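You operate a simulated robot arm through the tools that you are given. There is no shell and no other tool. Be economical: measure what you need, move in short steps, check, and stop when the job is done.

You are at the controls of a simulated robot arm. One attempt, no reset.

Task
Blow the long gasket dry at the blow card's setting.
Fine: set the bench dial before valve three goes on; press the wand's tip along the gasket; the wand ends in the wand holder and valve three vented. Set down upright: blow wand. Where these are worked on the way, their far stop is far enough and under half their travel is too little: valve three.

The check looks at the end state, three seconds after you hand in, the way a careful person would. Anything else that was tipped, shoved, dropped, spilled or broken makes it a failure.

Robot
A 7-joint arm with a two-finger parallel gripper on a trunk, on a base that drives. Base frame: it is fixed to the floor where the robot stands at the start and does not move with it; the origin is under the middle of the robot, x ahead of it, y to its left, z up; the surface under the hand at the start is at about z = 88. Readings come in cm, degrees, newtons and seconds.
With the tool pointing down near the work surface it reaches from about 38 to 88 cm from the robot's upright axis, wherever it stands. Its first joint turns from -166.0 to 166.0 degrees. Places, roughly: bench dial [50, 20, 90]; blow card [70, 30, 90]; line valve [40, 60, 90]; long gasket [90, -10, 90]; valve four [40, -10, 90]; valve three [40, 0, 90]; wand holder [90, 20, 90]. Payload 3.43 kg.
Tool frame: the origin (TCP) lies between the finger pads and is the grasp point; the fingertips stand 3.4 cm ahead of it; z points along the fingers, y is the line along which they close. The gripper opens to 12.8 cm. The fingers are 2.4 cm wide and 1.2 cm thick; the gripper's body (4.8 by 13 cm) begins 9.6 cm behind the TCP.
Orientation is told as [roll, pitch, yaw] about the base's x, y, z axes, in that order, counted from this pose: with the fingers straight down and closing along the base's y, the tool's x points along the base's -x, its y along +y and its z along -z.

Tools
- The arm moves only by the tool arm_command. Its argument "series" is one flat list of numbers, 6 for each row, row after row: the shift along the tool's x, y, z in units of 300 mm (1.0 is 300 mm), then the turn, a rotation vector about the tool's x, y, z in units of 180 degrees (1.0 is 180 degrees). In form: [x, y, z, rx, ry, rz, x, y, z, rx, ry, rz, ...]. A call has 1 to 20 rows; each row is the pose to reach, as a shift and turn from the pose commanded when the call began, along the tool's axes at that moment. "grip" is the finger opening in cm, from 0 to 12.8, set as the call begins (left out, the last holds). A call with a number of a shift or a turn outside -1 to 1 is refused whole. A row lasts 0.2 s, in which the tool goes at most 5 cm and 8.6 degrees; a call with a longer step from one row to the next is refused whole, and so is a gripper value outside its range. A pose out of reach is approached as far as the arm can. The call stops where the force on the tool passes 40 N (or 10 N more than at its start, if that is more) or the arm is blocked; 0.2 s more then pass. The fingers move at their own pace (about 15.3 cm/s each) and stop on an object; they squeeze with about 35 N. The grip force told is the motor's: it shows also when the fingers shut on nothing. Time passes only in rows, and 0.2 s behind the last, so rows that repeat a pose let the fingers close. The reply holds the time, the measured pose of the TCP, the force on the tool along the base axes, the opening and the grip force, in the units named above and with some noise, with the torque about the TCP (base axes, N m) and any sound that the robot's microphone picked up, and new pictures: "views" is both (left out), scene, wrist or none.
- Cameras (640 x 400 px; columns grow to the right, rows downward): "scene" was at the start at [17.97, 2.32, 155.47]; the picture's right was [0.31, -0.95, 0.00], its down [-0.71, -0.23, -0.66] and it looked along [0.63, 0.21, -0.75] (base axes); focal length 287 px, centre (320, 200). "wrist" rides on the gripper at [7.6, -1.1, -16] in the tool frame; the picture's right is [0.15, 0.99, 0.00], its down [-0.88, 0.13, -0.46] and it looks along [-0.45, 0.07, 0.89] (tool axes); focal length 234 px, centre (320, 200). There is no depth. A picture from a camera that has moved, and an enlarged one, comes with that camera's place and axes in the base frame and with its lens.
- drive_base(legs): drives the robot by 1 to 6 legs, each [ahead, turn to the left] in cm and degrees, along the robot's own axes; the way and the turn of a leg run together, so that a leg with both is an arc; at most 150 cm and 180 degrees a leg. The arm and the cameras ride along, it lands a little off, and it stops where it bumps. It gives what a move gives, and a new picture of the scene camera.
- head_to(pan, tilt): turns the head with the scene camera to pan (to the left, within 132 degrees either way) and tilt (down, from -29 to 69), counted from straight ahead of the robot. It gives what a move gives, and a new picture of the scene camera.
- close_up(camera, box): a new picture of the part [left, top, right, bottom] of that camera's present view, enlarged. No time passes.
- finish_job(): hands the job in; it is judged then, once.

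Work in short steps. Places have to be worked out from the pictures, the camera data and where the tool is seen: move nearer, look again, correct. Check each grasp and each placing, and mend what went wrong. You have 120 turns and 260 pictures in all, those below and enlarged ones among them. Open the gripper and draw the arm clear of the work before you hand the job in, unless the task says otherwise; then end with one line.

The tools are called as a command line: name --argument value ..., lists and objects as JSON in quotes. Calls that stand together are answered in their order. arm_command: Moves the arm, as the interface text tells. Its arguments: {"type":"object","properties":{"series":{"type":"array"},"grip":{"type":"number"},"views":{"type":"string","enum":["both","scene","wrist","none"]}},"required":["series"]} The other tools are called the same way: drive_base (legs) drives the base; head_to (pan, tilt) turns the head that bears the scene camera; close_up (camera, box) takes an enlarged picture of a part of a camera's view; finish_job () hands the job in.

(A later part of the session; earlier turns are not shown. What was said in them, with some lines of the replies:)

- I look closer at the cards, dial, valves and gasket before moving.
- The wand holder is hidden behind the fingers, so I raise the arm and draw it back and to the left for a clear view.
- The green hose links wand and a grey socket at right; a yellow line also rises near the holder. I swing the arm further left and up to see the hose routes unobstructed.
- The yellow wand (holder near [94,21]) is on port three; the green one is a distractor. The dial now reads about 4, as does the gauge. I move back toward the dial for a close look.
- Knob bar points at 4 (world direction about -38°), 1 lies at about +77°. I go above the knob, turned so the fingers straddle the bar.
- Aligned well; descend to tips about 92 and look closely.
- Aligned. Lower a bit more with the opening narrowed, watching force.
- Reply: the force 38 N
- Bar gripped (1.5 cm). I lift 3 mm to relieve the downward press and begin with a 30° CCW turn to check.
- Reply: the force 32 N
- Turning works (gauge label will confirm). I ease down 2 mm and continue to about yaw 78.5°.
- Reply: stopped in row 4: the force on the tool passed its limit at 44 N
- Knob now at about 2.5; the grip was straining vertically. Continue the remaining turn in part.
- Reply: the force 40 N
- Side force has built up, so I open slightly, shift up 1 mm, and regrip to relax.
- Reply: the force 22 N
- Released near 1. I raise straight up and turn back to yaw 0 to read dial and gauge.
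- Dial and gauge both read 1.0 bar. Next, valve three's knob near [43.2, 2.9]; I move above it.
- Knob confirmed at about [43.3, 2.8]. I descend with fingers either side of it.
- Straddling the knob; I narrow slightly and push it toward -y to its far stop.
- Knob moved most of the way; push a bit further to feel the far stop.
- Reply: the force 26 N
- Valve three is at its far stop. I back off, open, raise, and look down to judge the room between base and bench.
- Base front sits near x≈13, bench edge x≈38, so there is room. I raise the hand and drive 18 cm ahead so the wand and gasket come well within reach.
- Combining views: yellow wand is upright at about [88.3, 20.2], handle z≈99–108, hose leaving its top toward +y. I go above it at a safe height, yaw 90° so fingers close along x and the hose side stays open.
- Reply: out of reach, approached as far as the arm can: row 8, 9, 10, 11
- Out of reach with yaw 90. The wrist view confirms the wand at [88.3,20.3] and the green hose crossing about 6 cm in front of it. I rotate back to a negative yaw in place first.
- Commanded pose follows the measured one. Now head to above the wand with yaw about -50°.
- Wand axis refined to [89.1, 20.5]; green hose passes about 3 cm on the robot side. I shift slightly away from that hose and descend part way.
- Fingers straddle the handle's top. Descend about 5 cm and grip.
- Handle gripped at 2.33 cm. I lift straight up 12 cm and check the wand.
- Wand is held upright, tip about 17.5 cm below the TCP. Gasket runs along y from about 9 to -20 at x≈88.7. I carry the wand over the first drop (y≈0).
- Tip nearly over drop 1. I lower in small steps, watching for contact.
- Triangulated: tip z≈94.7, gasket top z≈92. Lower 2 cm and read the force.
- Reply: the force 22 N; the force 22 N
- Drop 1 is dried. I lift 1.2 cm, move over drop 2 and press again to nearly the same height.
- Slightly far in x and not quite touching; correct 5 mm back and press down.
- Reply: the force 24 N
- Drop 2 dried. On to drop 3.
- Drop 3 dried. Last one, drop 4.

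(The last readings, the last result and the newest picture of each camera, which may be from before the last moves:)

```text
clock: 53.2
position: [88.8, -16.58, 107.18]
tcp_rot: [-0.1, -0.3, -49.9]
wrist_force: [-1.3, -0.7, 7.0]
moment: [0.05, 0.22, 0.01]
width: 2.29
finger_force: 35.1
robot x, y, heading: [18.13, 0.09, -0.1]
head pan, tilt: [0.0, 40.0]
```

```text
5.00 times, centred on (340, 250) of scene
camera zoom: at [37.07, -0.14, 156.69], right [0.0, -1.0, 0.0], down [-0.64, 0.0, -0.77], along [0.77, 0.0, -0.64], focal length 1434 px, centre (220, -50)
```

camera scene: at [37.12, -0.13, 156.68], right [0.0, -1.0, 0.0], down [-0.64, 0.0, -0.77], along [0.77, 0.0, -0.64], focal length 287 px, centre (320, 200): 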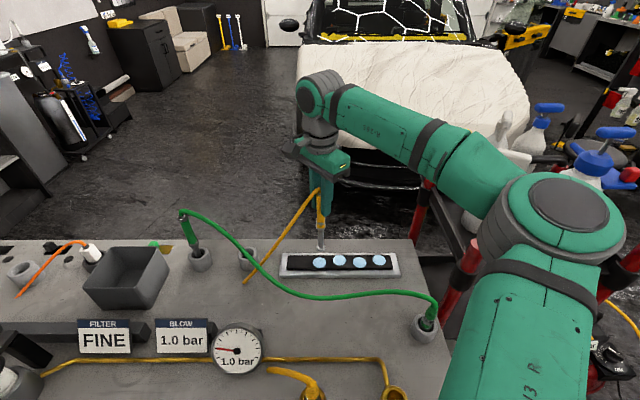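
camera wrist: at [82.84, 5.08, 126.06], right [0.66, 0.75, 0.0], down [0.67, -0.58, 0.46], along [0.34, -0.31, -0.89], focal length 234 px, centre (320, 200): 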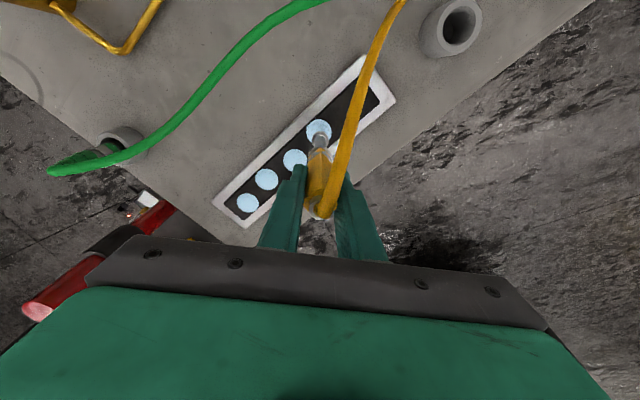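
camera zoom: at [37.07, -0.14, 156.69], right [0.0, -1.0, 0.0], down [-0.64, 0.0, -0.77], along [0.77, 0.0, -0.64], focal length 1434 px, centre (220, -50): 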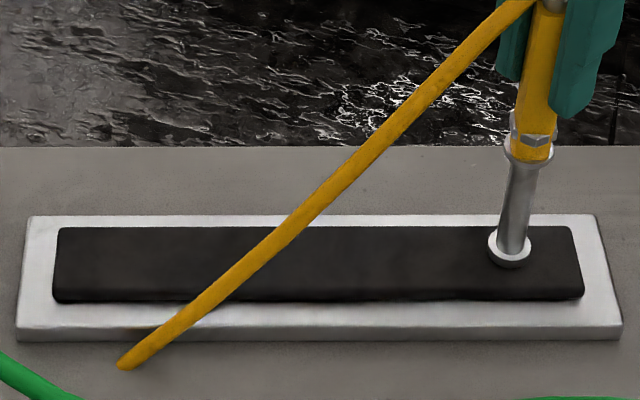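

All four drops are gone and the gasket hasn't moved. I lift and carry the wand back over its holder.

arm_command --series '[0, 0, -0.12, 0, 0, 0, 0, 0, -0.24, 0, 0, 0, 0, 0, -0.36, 0, 0, 0, 0.1, 0.087, -0.36, 0, 0, 0, 0.21, 0.182, -0.36, 0, 0, 0, 0.32, 0.277, -0.36, 0, 0, 0, 0.43, 0.373, -0.36, 0, 0, 0, 0.54, 0.469, -0.36, 0, 0, 0, 0.65, 0.565, -0.36, 0, 0, 0, 0.75, 0.652, -0.36, 0, 0, 0, 0.85, 0.739, -0.36, 0, 0, 0, 0.926, 0.805, -0.36, 0, 0, 0, 0.926, 0.805, -0.36, 0, 0, 0]'

close_up --camera "wrist" --box '[240, 70, 400, 230]'

close_up --camera "scene" --box '[180, 130, 320, 290]'

```text
clock: 56.0
position: [89.49, 20.28, 117.52]
tcp_rot: [-0.2, -0.4, -49.9]
wrist_force: [-0.3, 0.3, -2.3]
moment: [-0.02, 0.0, 0.02]
width: 2.29
finger_force: 34.6
robot x, y, heading: [17.96, 0.35, 0.2]
head pan, tilt: [0.0, 40.0]
camera scene: at [37.1, -0.13, 156.68], right [0.0, -1.0, 0.0], down [-0.64, 0.0, -0.77], along [0.77, 0.0, -0.64], focal length 287 px, centre (320, 200)
camera wrist: at [83.57, 25.51, 133.42], right [0.66, 0.75, 0.0], down [0.67, -0.59, 0.46], along [0.34, -0.31, -0.89], focal length 234 px, centre (320, 200)
```

scene: 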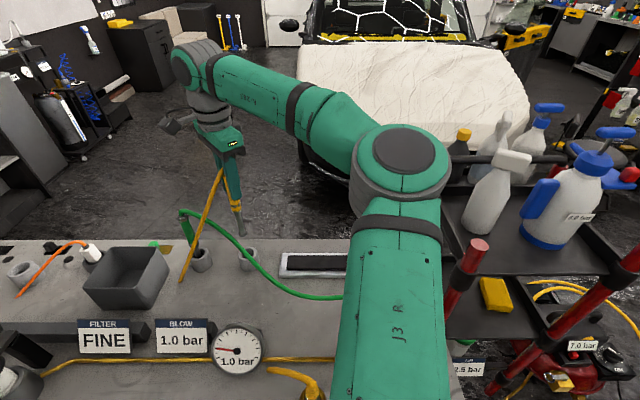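
wrist: 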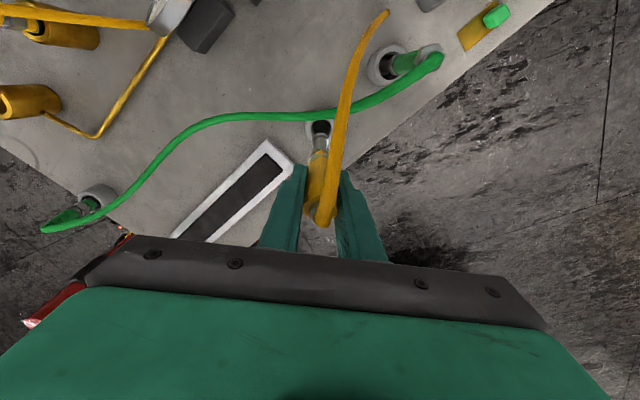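

```text
2.50 times, centred on (320, 150) of wrist
camera zoom: at [83.57, 25.51, 133.42], right [0.66, 0.75, 0.0], down [0.67, -0.59, 0.46], along [0.34, -0.31, -0.89], focal length 585 px, centre (320, 325)
```

zoom: 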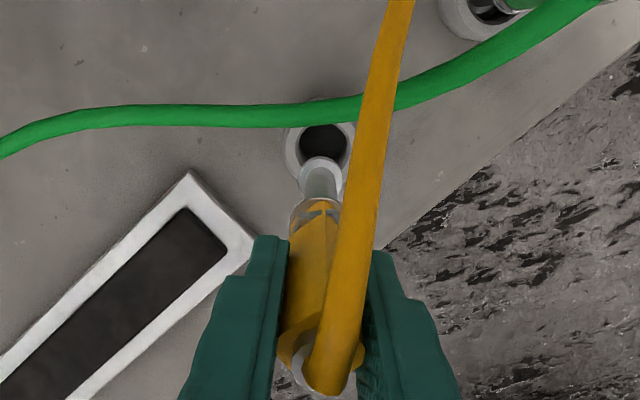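

```text
2.50 times, centred on (250, 210) of scene
camera zoom: at [37.1, -0.13, 156.68], right [0.0, -1.0, 0.0], down [-0.64, 0.0, -0.77], along [0.77, 0.0, -0.64], focal length 717 px, centre (495, 175)
```

zoom: 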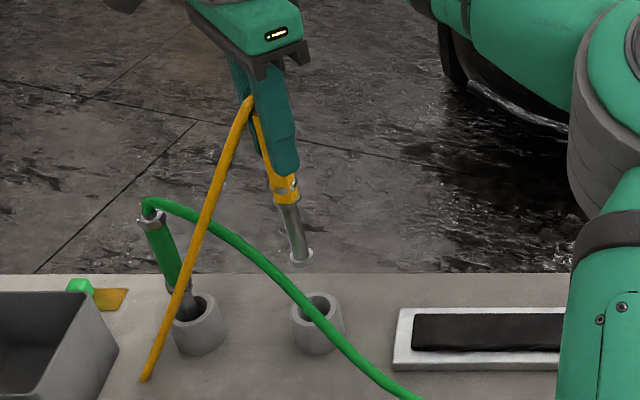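

Tip and hole line up ([88.6,20.7] both). I descend until the tip is just at the mouth and check.

arm_command --series '[0, 0, 0.08, 0, 0, 0, 0, 0, 0.16, 0, 0, 0, 0, 0, 0.24, 0, 0, 0]' --views "none"

close_up --camera "wrist" --box '[260, 90, 380, 190]'

close_up --camera "scene" --box '[180, 180, 300, 290]'

```text
clock: 56.8
position: [89.29, 20.4, 110.33]
tcp_rot: [-0.3, -0.3, -49.7]
wrist_force: [0.9, -0.1, -0.7]
moment: [0.01, -0.03, -0.03]
width: 2.29
finger_force: 35.3
robot x, y, heading: [18.44, 0.28, 0.0]
head pan, tilt: [0.0, 40.0]
```

```text
4.00 times, centred on (320, 140) of wrist
camera zoom: at [83.46, 25.56, 126.22], right [0.66, 0.75, 0.0], down [0.67, -0.59, 0.46], along [0.34, -0.31, -0.89], focal length 937 px, centre (320, 440)
```

zoom: 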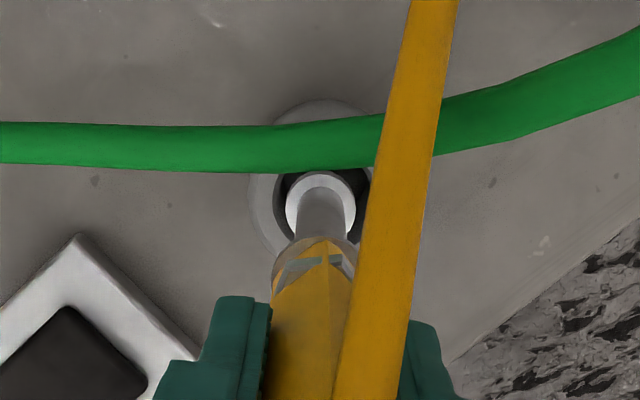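

```text
3.64 times, centred on (240, 235) of scene
camera zoom: at [37.09, -0.13, 156.69], right [0.0, -1.0, 0.0], down [-0.64, 0.0, -0.77], along [0.77, 0.0, -0.64], focal length 1043 px, centre (611, 73)
```

zoom: 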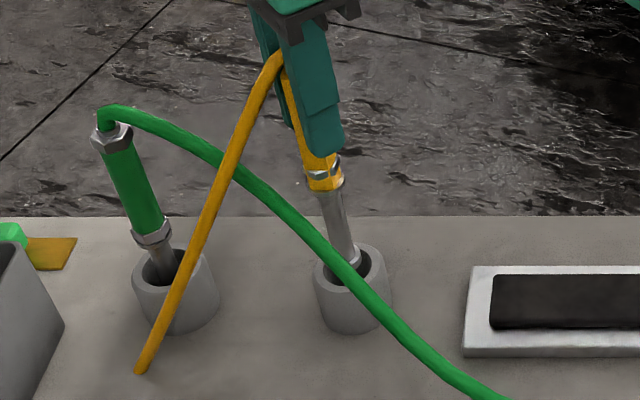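

The tip is entering the mouth. Continue down slowly until it seats.

arm_command --series '[0, 0, 0.04, 0, 0, 0, 0, 0, 0.08, 0, 0, 0, 0, 0, 0.12, 0, 0, 0, 0, 0, 0.155, 0, 0, 0, 0, 0, 0.17, 0, 0, 0]' --views "wrist"

close_up --camera "scene" --box '[180, 180, 300, 290]'

```text
clock: 58.0
position: [89.53, 20.25, 105.18]
tcp_rot: [-0.2, -0.4, -50.0]
wrist_force: [-0.6, 0.2, -1.5]
moment: [0.0, -0.02, -0.02]
width: 2.26
finger_force: 35.3
robot x, y, heading: [18.29, 0.08, 0.1]
head pan, tilt: [0.0, 40.0]
camera wrist: at [83.57, 25.51, 121.1], right [0.66, 0.75, 0.0], down [0.67, -0.59, 0.46], along [0.34, -0.31, -0.89], focal length 234 px, centre (320, 200)
```

wrist: 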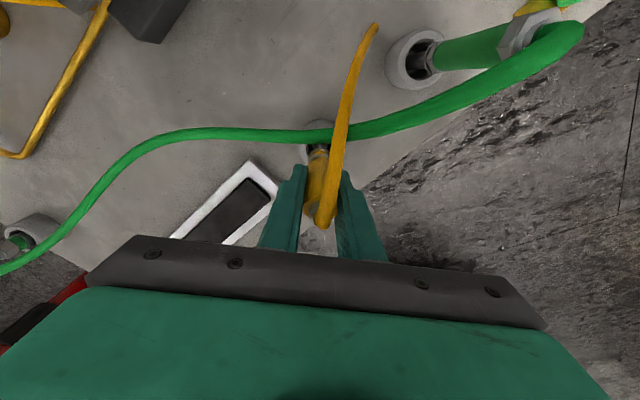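

```text
3.64 times, centred on (240, 235) of scene
camera zoom: at [37.1, -0.13, 156.68], right [0.0, -1.0, 0.0], down [-0.64, 0.0, -0.77], along [0.77, 0.0, -0.64], focal length 1043 px, centre (611, 73)
```

zoom: 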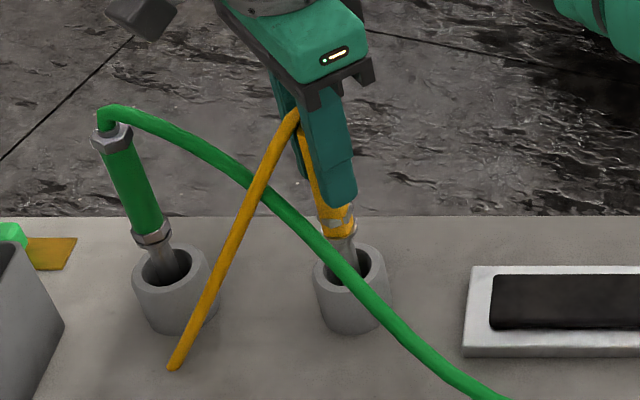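

arm_command --series '[0, 0, 0.008, 0, 0, 0, 0, 0, 0.015, 0, 0, 0, 0, 0, 0.02, 0, 0, 0]' --views "none"

```text
clock: 58.8
position: [89.54, 20.35, 104.51]
tcp_rot: [-0.2, -0.2, -49.9]
wrist_force: [-0.3, -0.3, -1.7]
moment: [-0.02, 0.0, 0.03]
width: 2.29
finger_force: 35.0
robot x, y, heading: [18.15, -0.32, -0.0]
head pan, tilt: [0.0, 40.0]
```

arm_command --series '[0, 0, 0.006, 0, 0, 0, 0, 0, 0.012, 0, 0, 0, 0, 0, 0.016, 0, 0, 0]' --views "none"

```text
clock: 59.6
position: [89.35, 20.34, 104.32]
tcp_rot: [-0.1, -0.2, -49.9]
wrist_force: [-2.8, -4.2, 23.4]
moment: [-0.54, 0.59, -0.02]
width: 2.25
finger_force: 34.8
robot x, y, heading: [18.37, -0.14, -0.1]
head pan, tilt: [0.0, 40.0]
```

Seated on the holder floor (23 N). I relieve the press and open.

arm_command --series '[0, 0, -0.01, 0, 0, 0, 0, 0, -0.01, 0, 0, 0]' --views "none"

arm_command --series '[0, 0, 0, 0, 0, 0, 0, 0, 0, 0, 0, 0, 0, 0, 0, 0, 0, 0]' --grip 5 --views "wrist"

close_up --camera "scene" --box '[180, 180, 300, 290]'

```text
clock: 60.2
position: [89.44, 20.31, 104.4]
tcp_rot: [-0.2, -0.4, -49.9]
wrist_force: [1.2, 0.5, -1.8]
moment: [0.03, 0.0, 0.0]
width: 2.3
finger_force: 34.7
robot x, y, heading: [17.89, 0.01, 0.1]
head pan, tilt: [0.0, 40.0]
```

```text
clock: 61.0
position: [89.44, 20.25, 104.48]
tcp_rot: [-0.2, -0.3, -49.9]
wrist_force: [0.3, -1.1, 0.0]
moment: [-0.02, -0.01, 0.02]
width: 4.99
finger_force: 0.0
robot x, y, heading: [17.79, -0.1, -0.1]
head pan, tilt: [0.0, 40.0]
camera wrist: at [83.59, 25.51, 120.42], right [0.66, 0.75, 0.0], down [0.67, -0.59, 0.46], along [0.34, -0.31, -0.89], focal length 234 px, centre (320, 200)
```

wrist: 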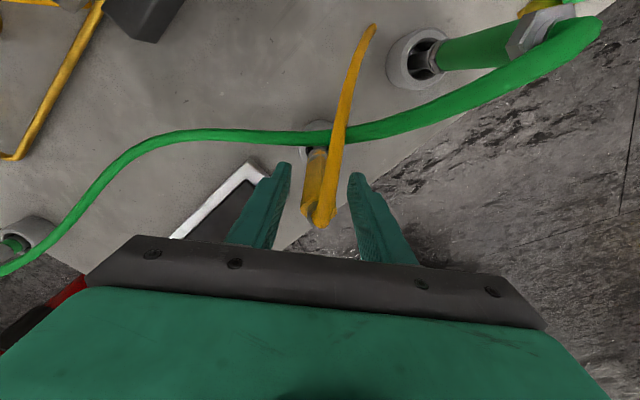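

```text
3.64 times, centred on (240, 235) of scene
camera zoom: at [37.1, -0.13, 156.68], right [0.0, -1.0, 0.0], down [-0.64, 0.0, -0.77], along [0.77, 0.0, -0.64], focal length 1043 px, centre (611, 73)
```

zoom: 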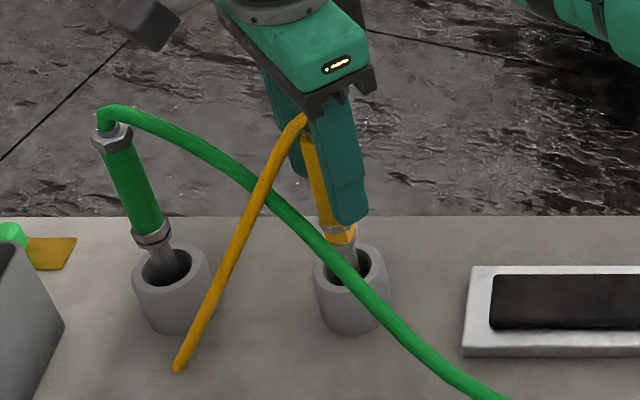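

Wand stands released. I raise straight up clear of it, then check.

arm_command --series '[0, 0, -0.06, 0, 0, 0, 0, 0, -0.14, 0, 0, 0, 0, 0, -0.24, 0, 0, 0, 0, 0, -0.36, 0, 0, 0, 0, 0, -0.48, 0, 0, 0, 0, 0, -0.52, 0, 0, 0]' --views "scene"

close_up --camera "scene" --box '[170, 150, 330, 290]'

```text
clock: 62.4
position: [89.47, 20.25, 120.09]
tcp_rot: [-0.1, -0.2, -50.0]
wrist_force: [0.0, 0.4, -0.1]
moment: [0.0, 0.01, -0.02]
width: 5.02
finger_force: 0.1
robot x, y, heading: [18.25, -0.01, -0.0]
head pan, tilt: [0.0, 40.0]
camera scene: at [37.11, -0.13, 156.68], right [0.0, -1.0, 0.0], down [-0.64, 0.0, -0.77], along [0.77, 0.0, -0.64], focal length 287 px, centre (320, 200)
```

scene: 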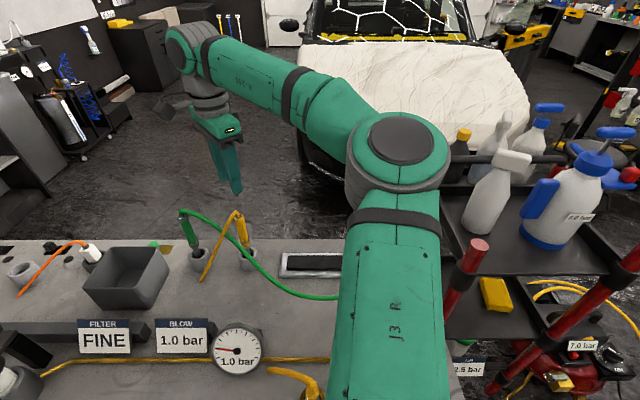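

```text
2.86 times, centred on (250, 220) of scene
camera zoom: at [37.11, -0.13, 156.68], right [0.0, -1.0, 0.0], down [-0.64, 0.0, -0.77], along [0.77, 0.0, -0.64], focal length 819 px, centre (520, 143)
```

zoom: 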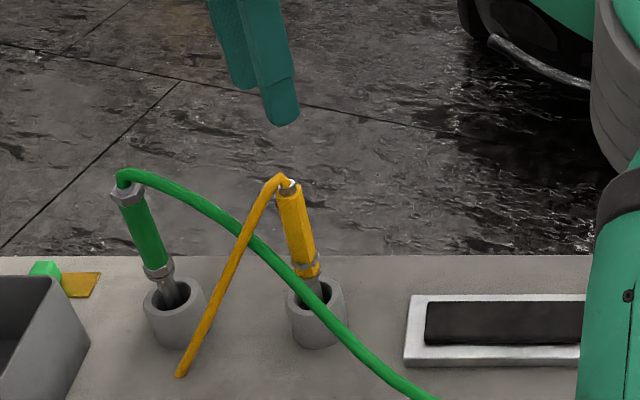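

Wand is upright in its holder. I bring the arm back with yaw 0, then drive back 18 cm for valve three.

arm_command --series '[0.009, -0.12, 0, 0, 0, -0.0347, 0.018, -0.24, 0, 0, 0, -0.0695, 0.027, -0.36, 0, 0, 0, -0.104, 0.036, -0.48, 0, 0, 0, -0.139, 0.045, -0.6, 0, 0, 0, -0.174, 0.054, -0.72, 0, 0, 0, -0.2085, 0.063, -0.84, 0, 0, 0, -0.243, 0.07, -0.96, 0, 0, 0, -0.278, 0.07, -0.96, 0, 0, 0, -0.278]' --views "none"

drive_base --legs '[[-18, 0]]'

```text
clock: 64.4
position: [65.92, 3.38, 120.13]
tcp_rot: [-0.3, 0.0, 0.4]
wrist_force: [0.7, 0.1, 0.8]
moment: [-0.01, 0.0, 0.02]
width: 4.99
finger_force: 0.0
robot x, y, heading: [18.26, -0.22, 0.0]
head pan, tilt: [0.0, 40.0]
```

```text
clock: 65.9
position: [48.26, 3.33, 120.16]
tcp_rot: [-0.3, 0.0, 0.0]
wrist_force: [0.0, -0.9, 0.0]
moment: [-0.01, -0.02, -0.01]
width: 5.01
finger_force: 0.1
robot x, y, heading: [0.4, 0.29, 0.4]
head pan, tilt: [0.0, 40.0]
camera scene: at [19.36, -0.03, 156.68], right [0.0, -1.0, 0.0], down [-0.64, 0.0, -0.77], along [0.77, 0.0, -0.64], focal length 287 px, centre (320, 200)
```

scene: 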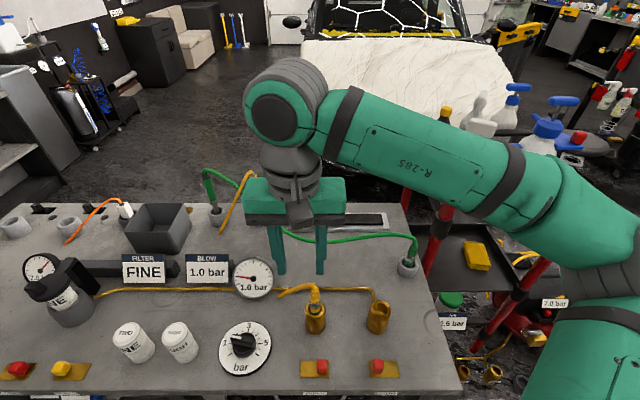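

Now above valve three again; knob expected near y≈-0.2.

arm_command --series '[0.06, -0.04, 0.1, 0, 0, 0, 0.12, -0.08, 0.2, 0, 0, 0, 0.167, -0.117, 0.3, 0, 0, 0, 0.167, -0.117, 0.42, 0, 0, 0, 0.167, -0.117, 0.54, 0, 0, 0, 0.167, -0.117, 0.64, 0, 0, 0]' --views "wrist"

close_up --camera "wrist" --box '[240, 80, 420, 200]'

```text
clock: 67.3
position: [43.36, -0.25, 101.18]
tcp_rot: [-0.3, -0.1, 0.1]
wrist_force: [-0.4, -0.3, -0.3]
moment: [0.01, 0.03, 0.01]
width: 5.01
finger_force: 0.1
robot x, y, heading: [0.4, 0.27, 0.2]
head pan, tilt: [0.0, 40.0]
camera wrist: at [35.65, -1.35, 117.14], right [-0.15, 0.99, -0.01], down [0.88, 0.14, 0.46], along [0.45, 0.06, -0.89], focal length 234 px, centre (320, 200)
```

wrist: 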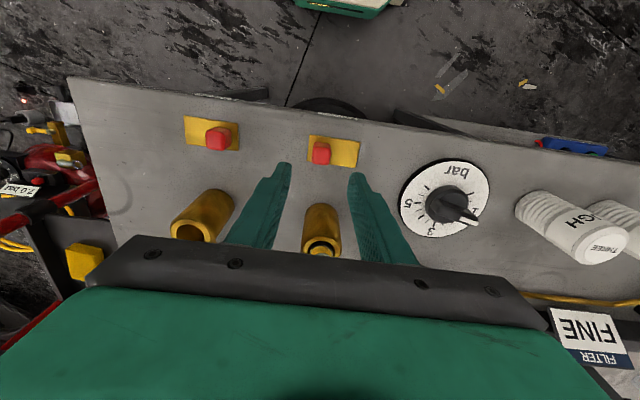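

```text
3.33 times, centred on (330, 140) of wrist
camera zoom: at [35.65, -1.35, 117.14], right [-0.15, 0.99, -0.01], down [0.88, 0.14, 0.46], along [0.45, 0.06, -0.89], focal length 781 px, centre (287, 400)
```

zoom: 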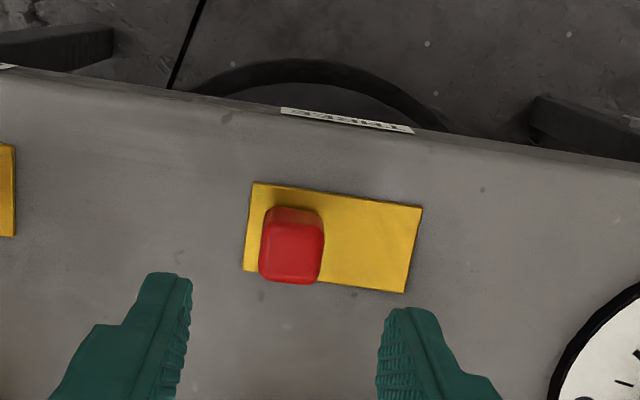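

arm_command --series '[0, 0, 0.1, 0, 0, 0, 0, 0, 0.2, 0, 0, 0, 0, 0, 0.272, 0, 0, 0, 0, 0, 0.272, 0, 0, 0]' --grip 4.4 --views "wrist"

arm_command --series '[0, 0, 0, 0, 0, 0, 0, 0.02, 0, 0, 0, 0, 0, 0.04, 0, 0, 0, 0, 0, 0.06, 0, 0, 0, 0, 0, 0.08, 0, 0, 0, 0, 0, 0.1, 0, 0, 0, 0, 0, 0.11, 0, 0, 0, 0]' --grip 3.2 --views "wrist"

close_up --camera "wrist" --box '[240, 80, 420, 200]'

```text
clock: 68.3
position: [43.31, -0.5, 92.94]
tcp_rot: [-0.3, 0.0, 0.1]
wrist_force: [-0.2, 0.3, -0.3]
moment: [0.0, -0.01, 0.01]
width: 4.41
finger_force: 0.0
robot x, y, heading: [0.55, 0.31, 0.1]
head pan, tilt: [0.0, 40.0]
camera wrist: at [35.53, -1.41, 108.79], right [-0.15, 0.99, -0.01], down [0.88, 0.13, 0.46], along [0.45, 0.06, -0.89], focal length 234 px, centre (320, 200)
```

wrist: 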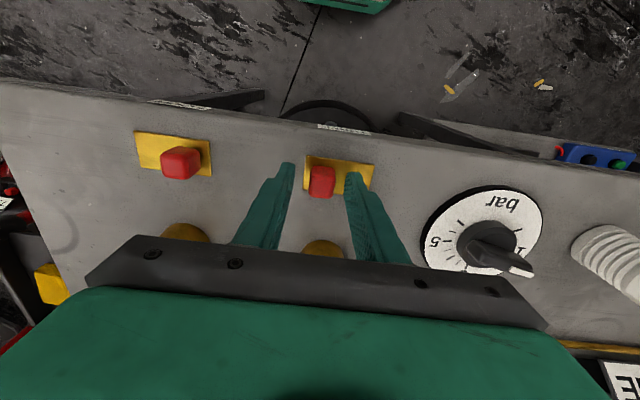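

```text
clock: 69.9
position: [43.23, 2.99, 92.79]
tcp_rot: [-0.2, 0.0, 0.2]
wrist_force: [0.2, -0.2, 0.4]
moment: [0.05, -0.02, 0.02]
width: 3.23
finger_force: 0.1
robot x, y, heading: [0.29, 0.13, 0.1]
head pan, tilt: [0.0, 40.0]
camera wrist: at [35.56, 1.94, 108.75], right [-0.15, 0.99, 0.0], down [0.88, 0.13, 0.45], along [0.45, 0.06, -0.89], focal length 234 px, centre (320, 200)
```

wrist: 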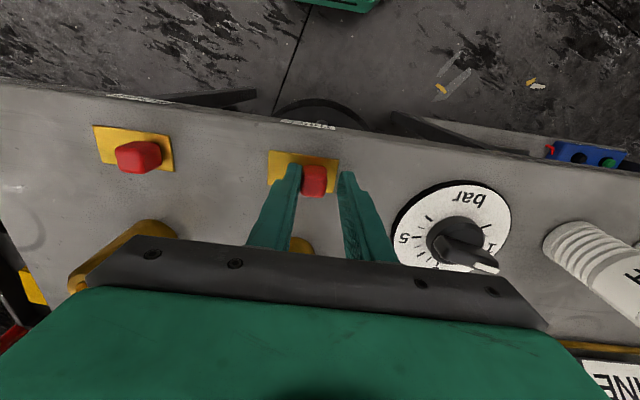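

```text
3.33 times, centred on (330, 140) of wrist
camera zoom: at [35.56, 1.94, 108.75], right [-0.15, 0.99, 0.0], down [0.88, 0.13, 0.45], along [0.45, 0.06, -0.89], focal length 781 px, centre (287, 400)
```

zoom: 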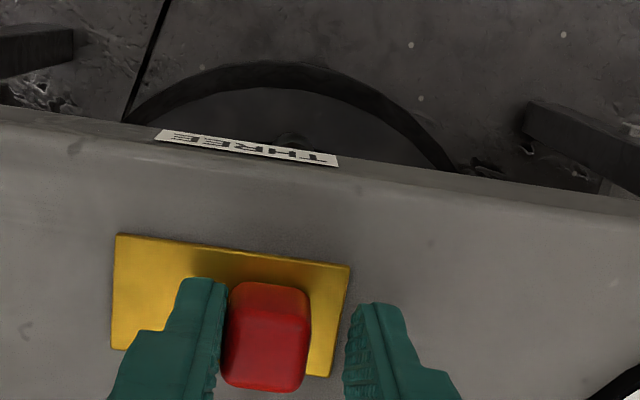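

Knob is moved most of the way; push a further bit to the stop.

arm_command --series '[0, 0.015, 0, 0, 0, 0, 0, 0.03, 0, 0, 0, 0, 0, 0.045, 0, 0, 0, 0]' --views "wrist"

close_up --camera "wrist" --box '[240, 80, 420, 200]'

```text
clock: 70.7
position: [43.15, 4.09, 92.81]
tcp_rot: [-0.5, 0.0, 0.0]
wrist_force: [-9.0, -23.7, 4.3]
moment: [-0.62, 0.26, -0.19]
width: 4.52
finger_force: 11.7
robot x, y, heading: [0.44, 0.07, 0.3]
head pan, tilt: [0.0, 40.0]
camera wrist: at [35.52, 3.16, 108.82], right [-0.15, 0.99, -0.01], down [0.88, 0.13, 0.45], along [0.45, 0.06, -0.89], focal length 234 px, centre (320, 200)
```

wrist: 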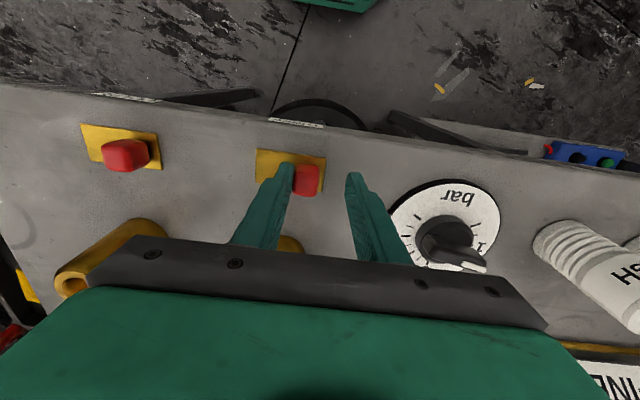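

```text
3.33 times, centred on (330, 140) of wrist
camera zoom: at [35.52, 3.16, 108.82], right [-0.15, 0.99, -0.01], down [0.88, 0.13, 0.45], along [0.45, 0.06, -0.89], focal length 781 px, centre (287, 400)
```

zoom: 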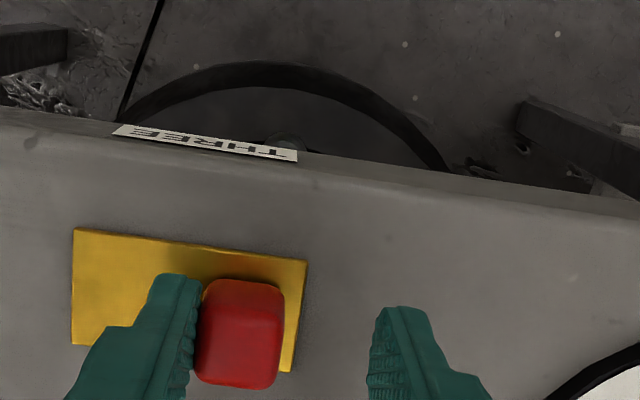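

At its stop (24 N). Back off, open, and raise clear.

arm_command --series '[0, -0.015, 0, 0, 0, 0, 0, -0.015, 0, 0, 0, 0, 0, -0.015, -0.1, 0, 0, 0, 0, -0.015, -0.25, 0, 0, 0, 0, -0.015, -0.4, 0, 0, 0, 0, -0.015, -0.55, 0, 0, 0, 0.05, -0.015, -0.7, 0, 0, 0, 0.15, -0.015, -0.85, 0, 0, 0, 0.25, -0.015, -0.95, 0, 0, 0]' --grip 6

head_to --pan 15 --tilt 52

close_up --camera "wrist" --box '[160, 80, 480, 260]'

```text
refused: row 8 steps farther than a row can; nothing moved
```

```text
clock: 71.5
position: [43.18, 4.19, 92.8]
tcp_rot: [-0.4, 0.0, 0.1]
wrist_force: [-8.8, -26.2, -2.1]
moment: [-0.55, 0.24, -0.24]
width: 4.65
finger_force: 13.0
robot x, y, heading: [0.75, 0.1, 0.1]
head pan, tilt: [15.0, 52.0]
camera scene: at [18.04, 1.82, 155.01], right [0.26, -0.97, 0.0], down [-0.76, -0.21, -0.62], along [0.59, 0.16, -0.79], focal length 287 px, centre (320, 200)
```

scene: 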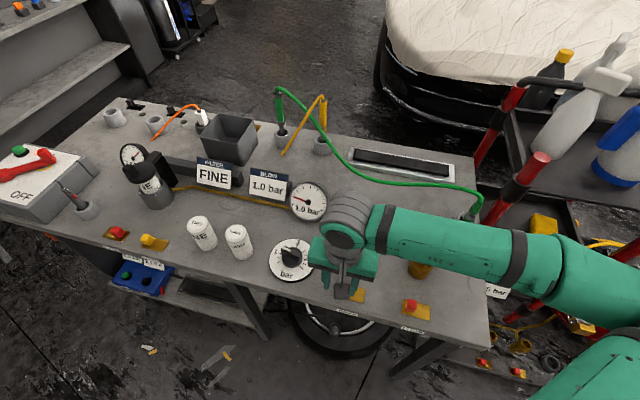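

```text
2.00 times, centred on (320, 170) of wrist
camera zoom: at [35.53, 3.19, 108.81], right [-0.15, 0.99, -0.01], down [0.88, 0.14, 0.46], along [0.45, 0.06, -0.89], focal length 468 px, centre (320, 260)
```

zoom: 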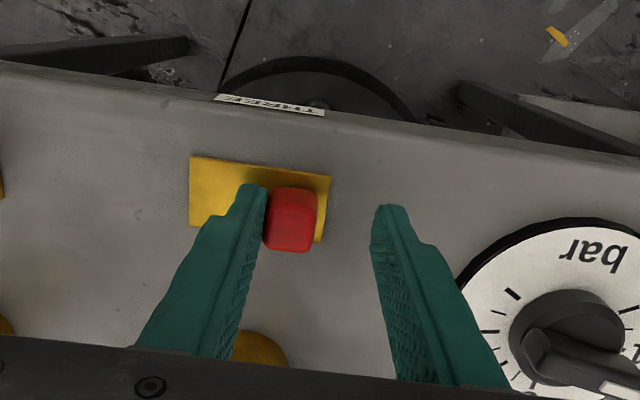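

arm_command --series '[0, -0.015, 0, 0, 0, 0, 0, -0.015, 0, 0, 0, 0, 0, -0.015, -0.1, 0, 0, 0, 0, -0.015, -0.25, 0, 0, 0, 0, -0.015, -0.4, 0, 0, 0, 0, -0.015, -0.55, 0, 0, 0, 0.05, -0.015, -0.68, 0, 0, 0, 0.1, -0.015, -0.8, 0, 0, 0, 0.18, -0.015, -0.9, 0, 0, 0]' --grip 6

close_up --camera "wrist" --box '[160, 60, 480, 260]'

close_up --camera "scene" --box '[230, 80, 470, 230]'

```text
clock: 73.5
position: [37.88, 3.96, 119.87]
tcp_rot: [-0.2, -0.1, 0.2]
wrist_force: [1.2, 0.9, 0.6]
moment: [0.01, 0.02, -0.01]
width: 5.98
finger_force: 0.0
robot x, y, heading: [0.54, 0.2, 0.2]
head pan, tilt: [15.0, 52.0]
camera scene: at [18.03, 1.9, 155.0], right [0.26, -0.97, 0.0], down [-0.76, -0.21, -0.62], along [0.59, 0.16, -0.79], focal length 287 px, centre (320, 200)
camera wrist: at [30.14, 2.96, 135.91], right [-0.15, 0.99, -0.01], down [0.88, 0.14, 0.46], along [0.45, 0.06, -0.89], focal length 234 px, centre (320, 200)
```

scene: 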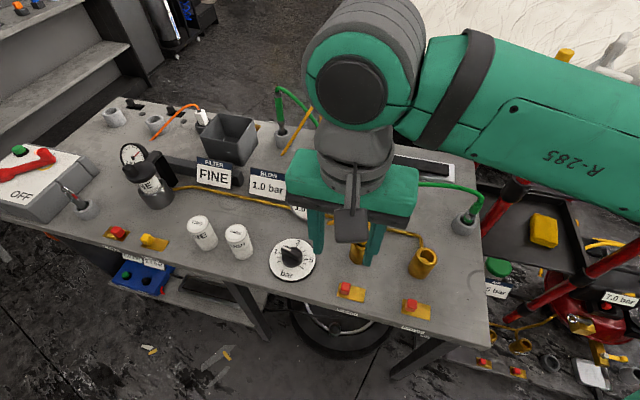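
wrist: 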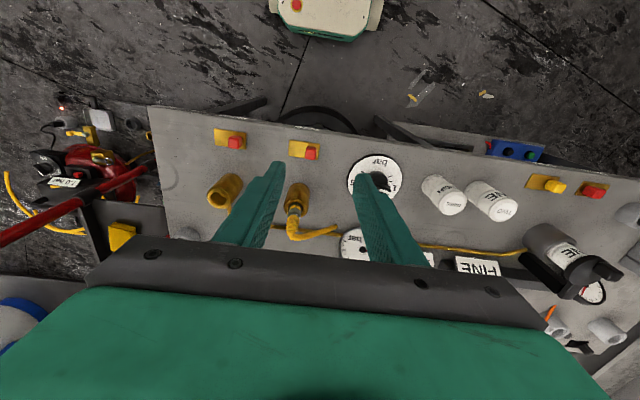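

```text
2.00 times, centred on (320, 160) of wrist
camera zoom: at [30.14, 2.96, 135.91], right [-0.15, 0.99, -0.01], down [0.88, 0.14, 0.46], along [0.45, 0.06, -0.89], focal length 468 px, centre (320, 280)
```

zoom: 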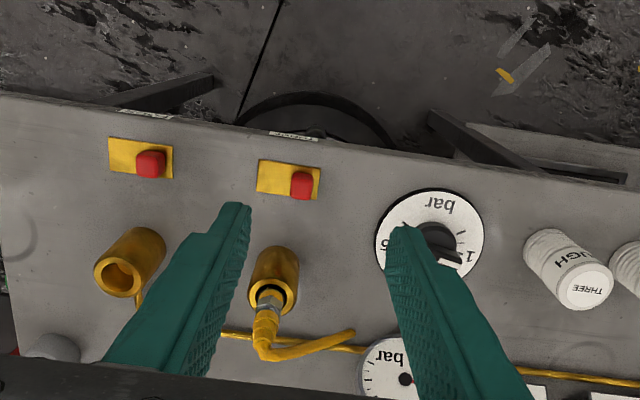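

```text
2.67 times, centred on (350, 155) of scene
camera zoom: at [18.03, 1.9, 155.0], right [0.26, -0.97, 0.0], down [-0.76, -0.21, -0.62], along [0.59, 0.16, -0.79], focal length 765 px, centre (240, 320)
```

zoom: 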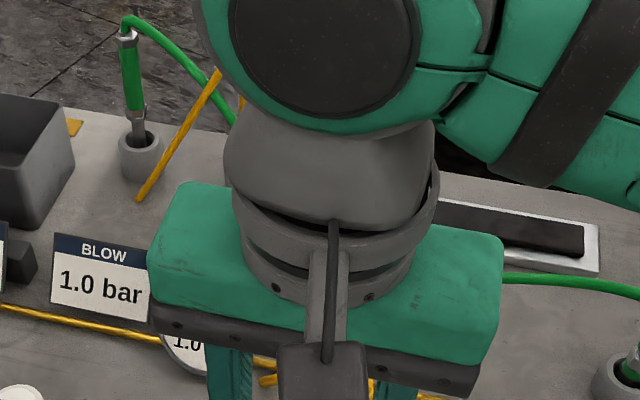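

Valve three is back in its vented position, matching valve four. The dial reads 1.0, the gasket is dry and the wand stands in its holder. The gripper is open and clear, so I hand in.

finish_job

```text
The job is handed in.
```

The long gasket was blown dry at 1.0 bar, all four drops gone. The wand is upright in its holder, valve three is vented, and the job is handed in.
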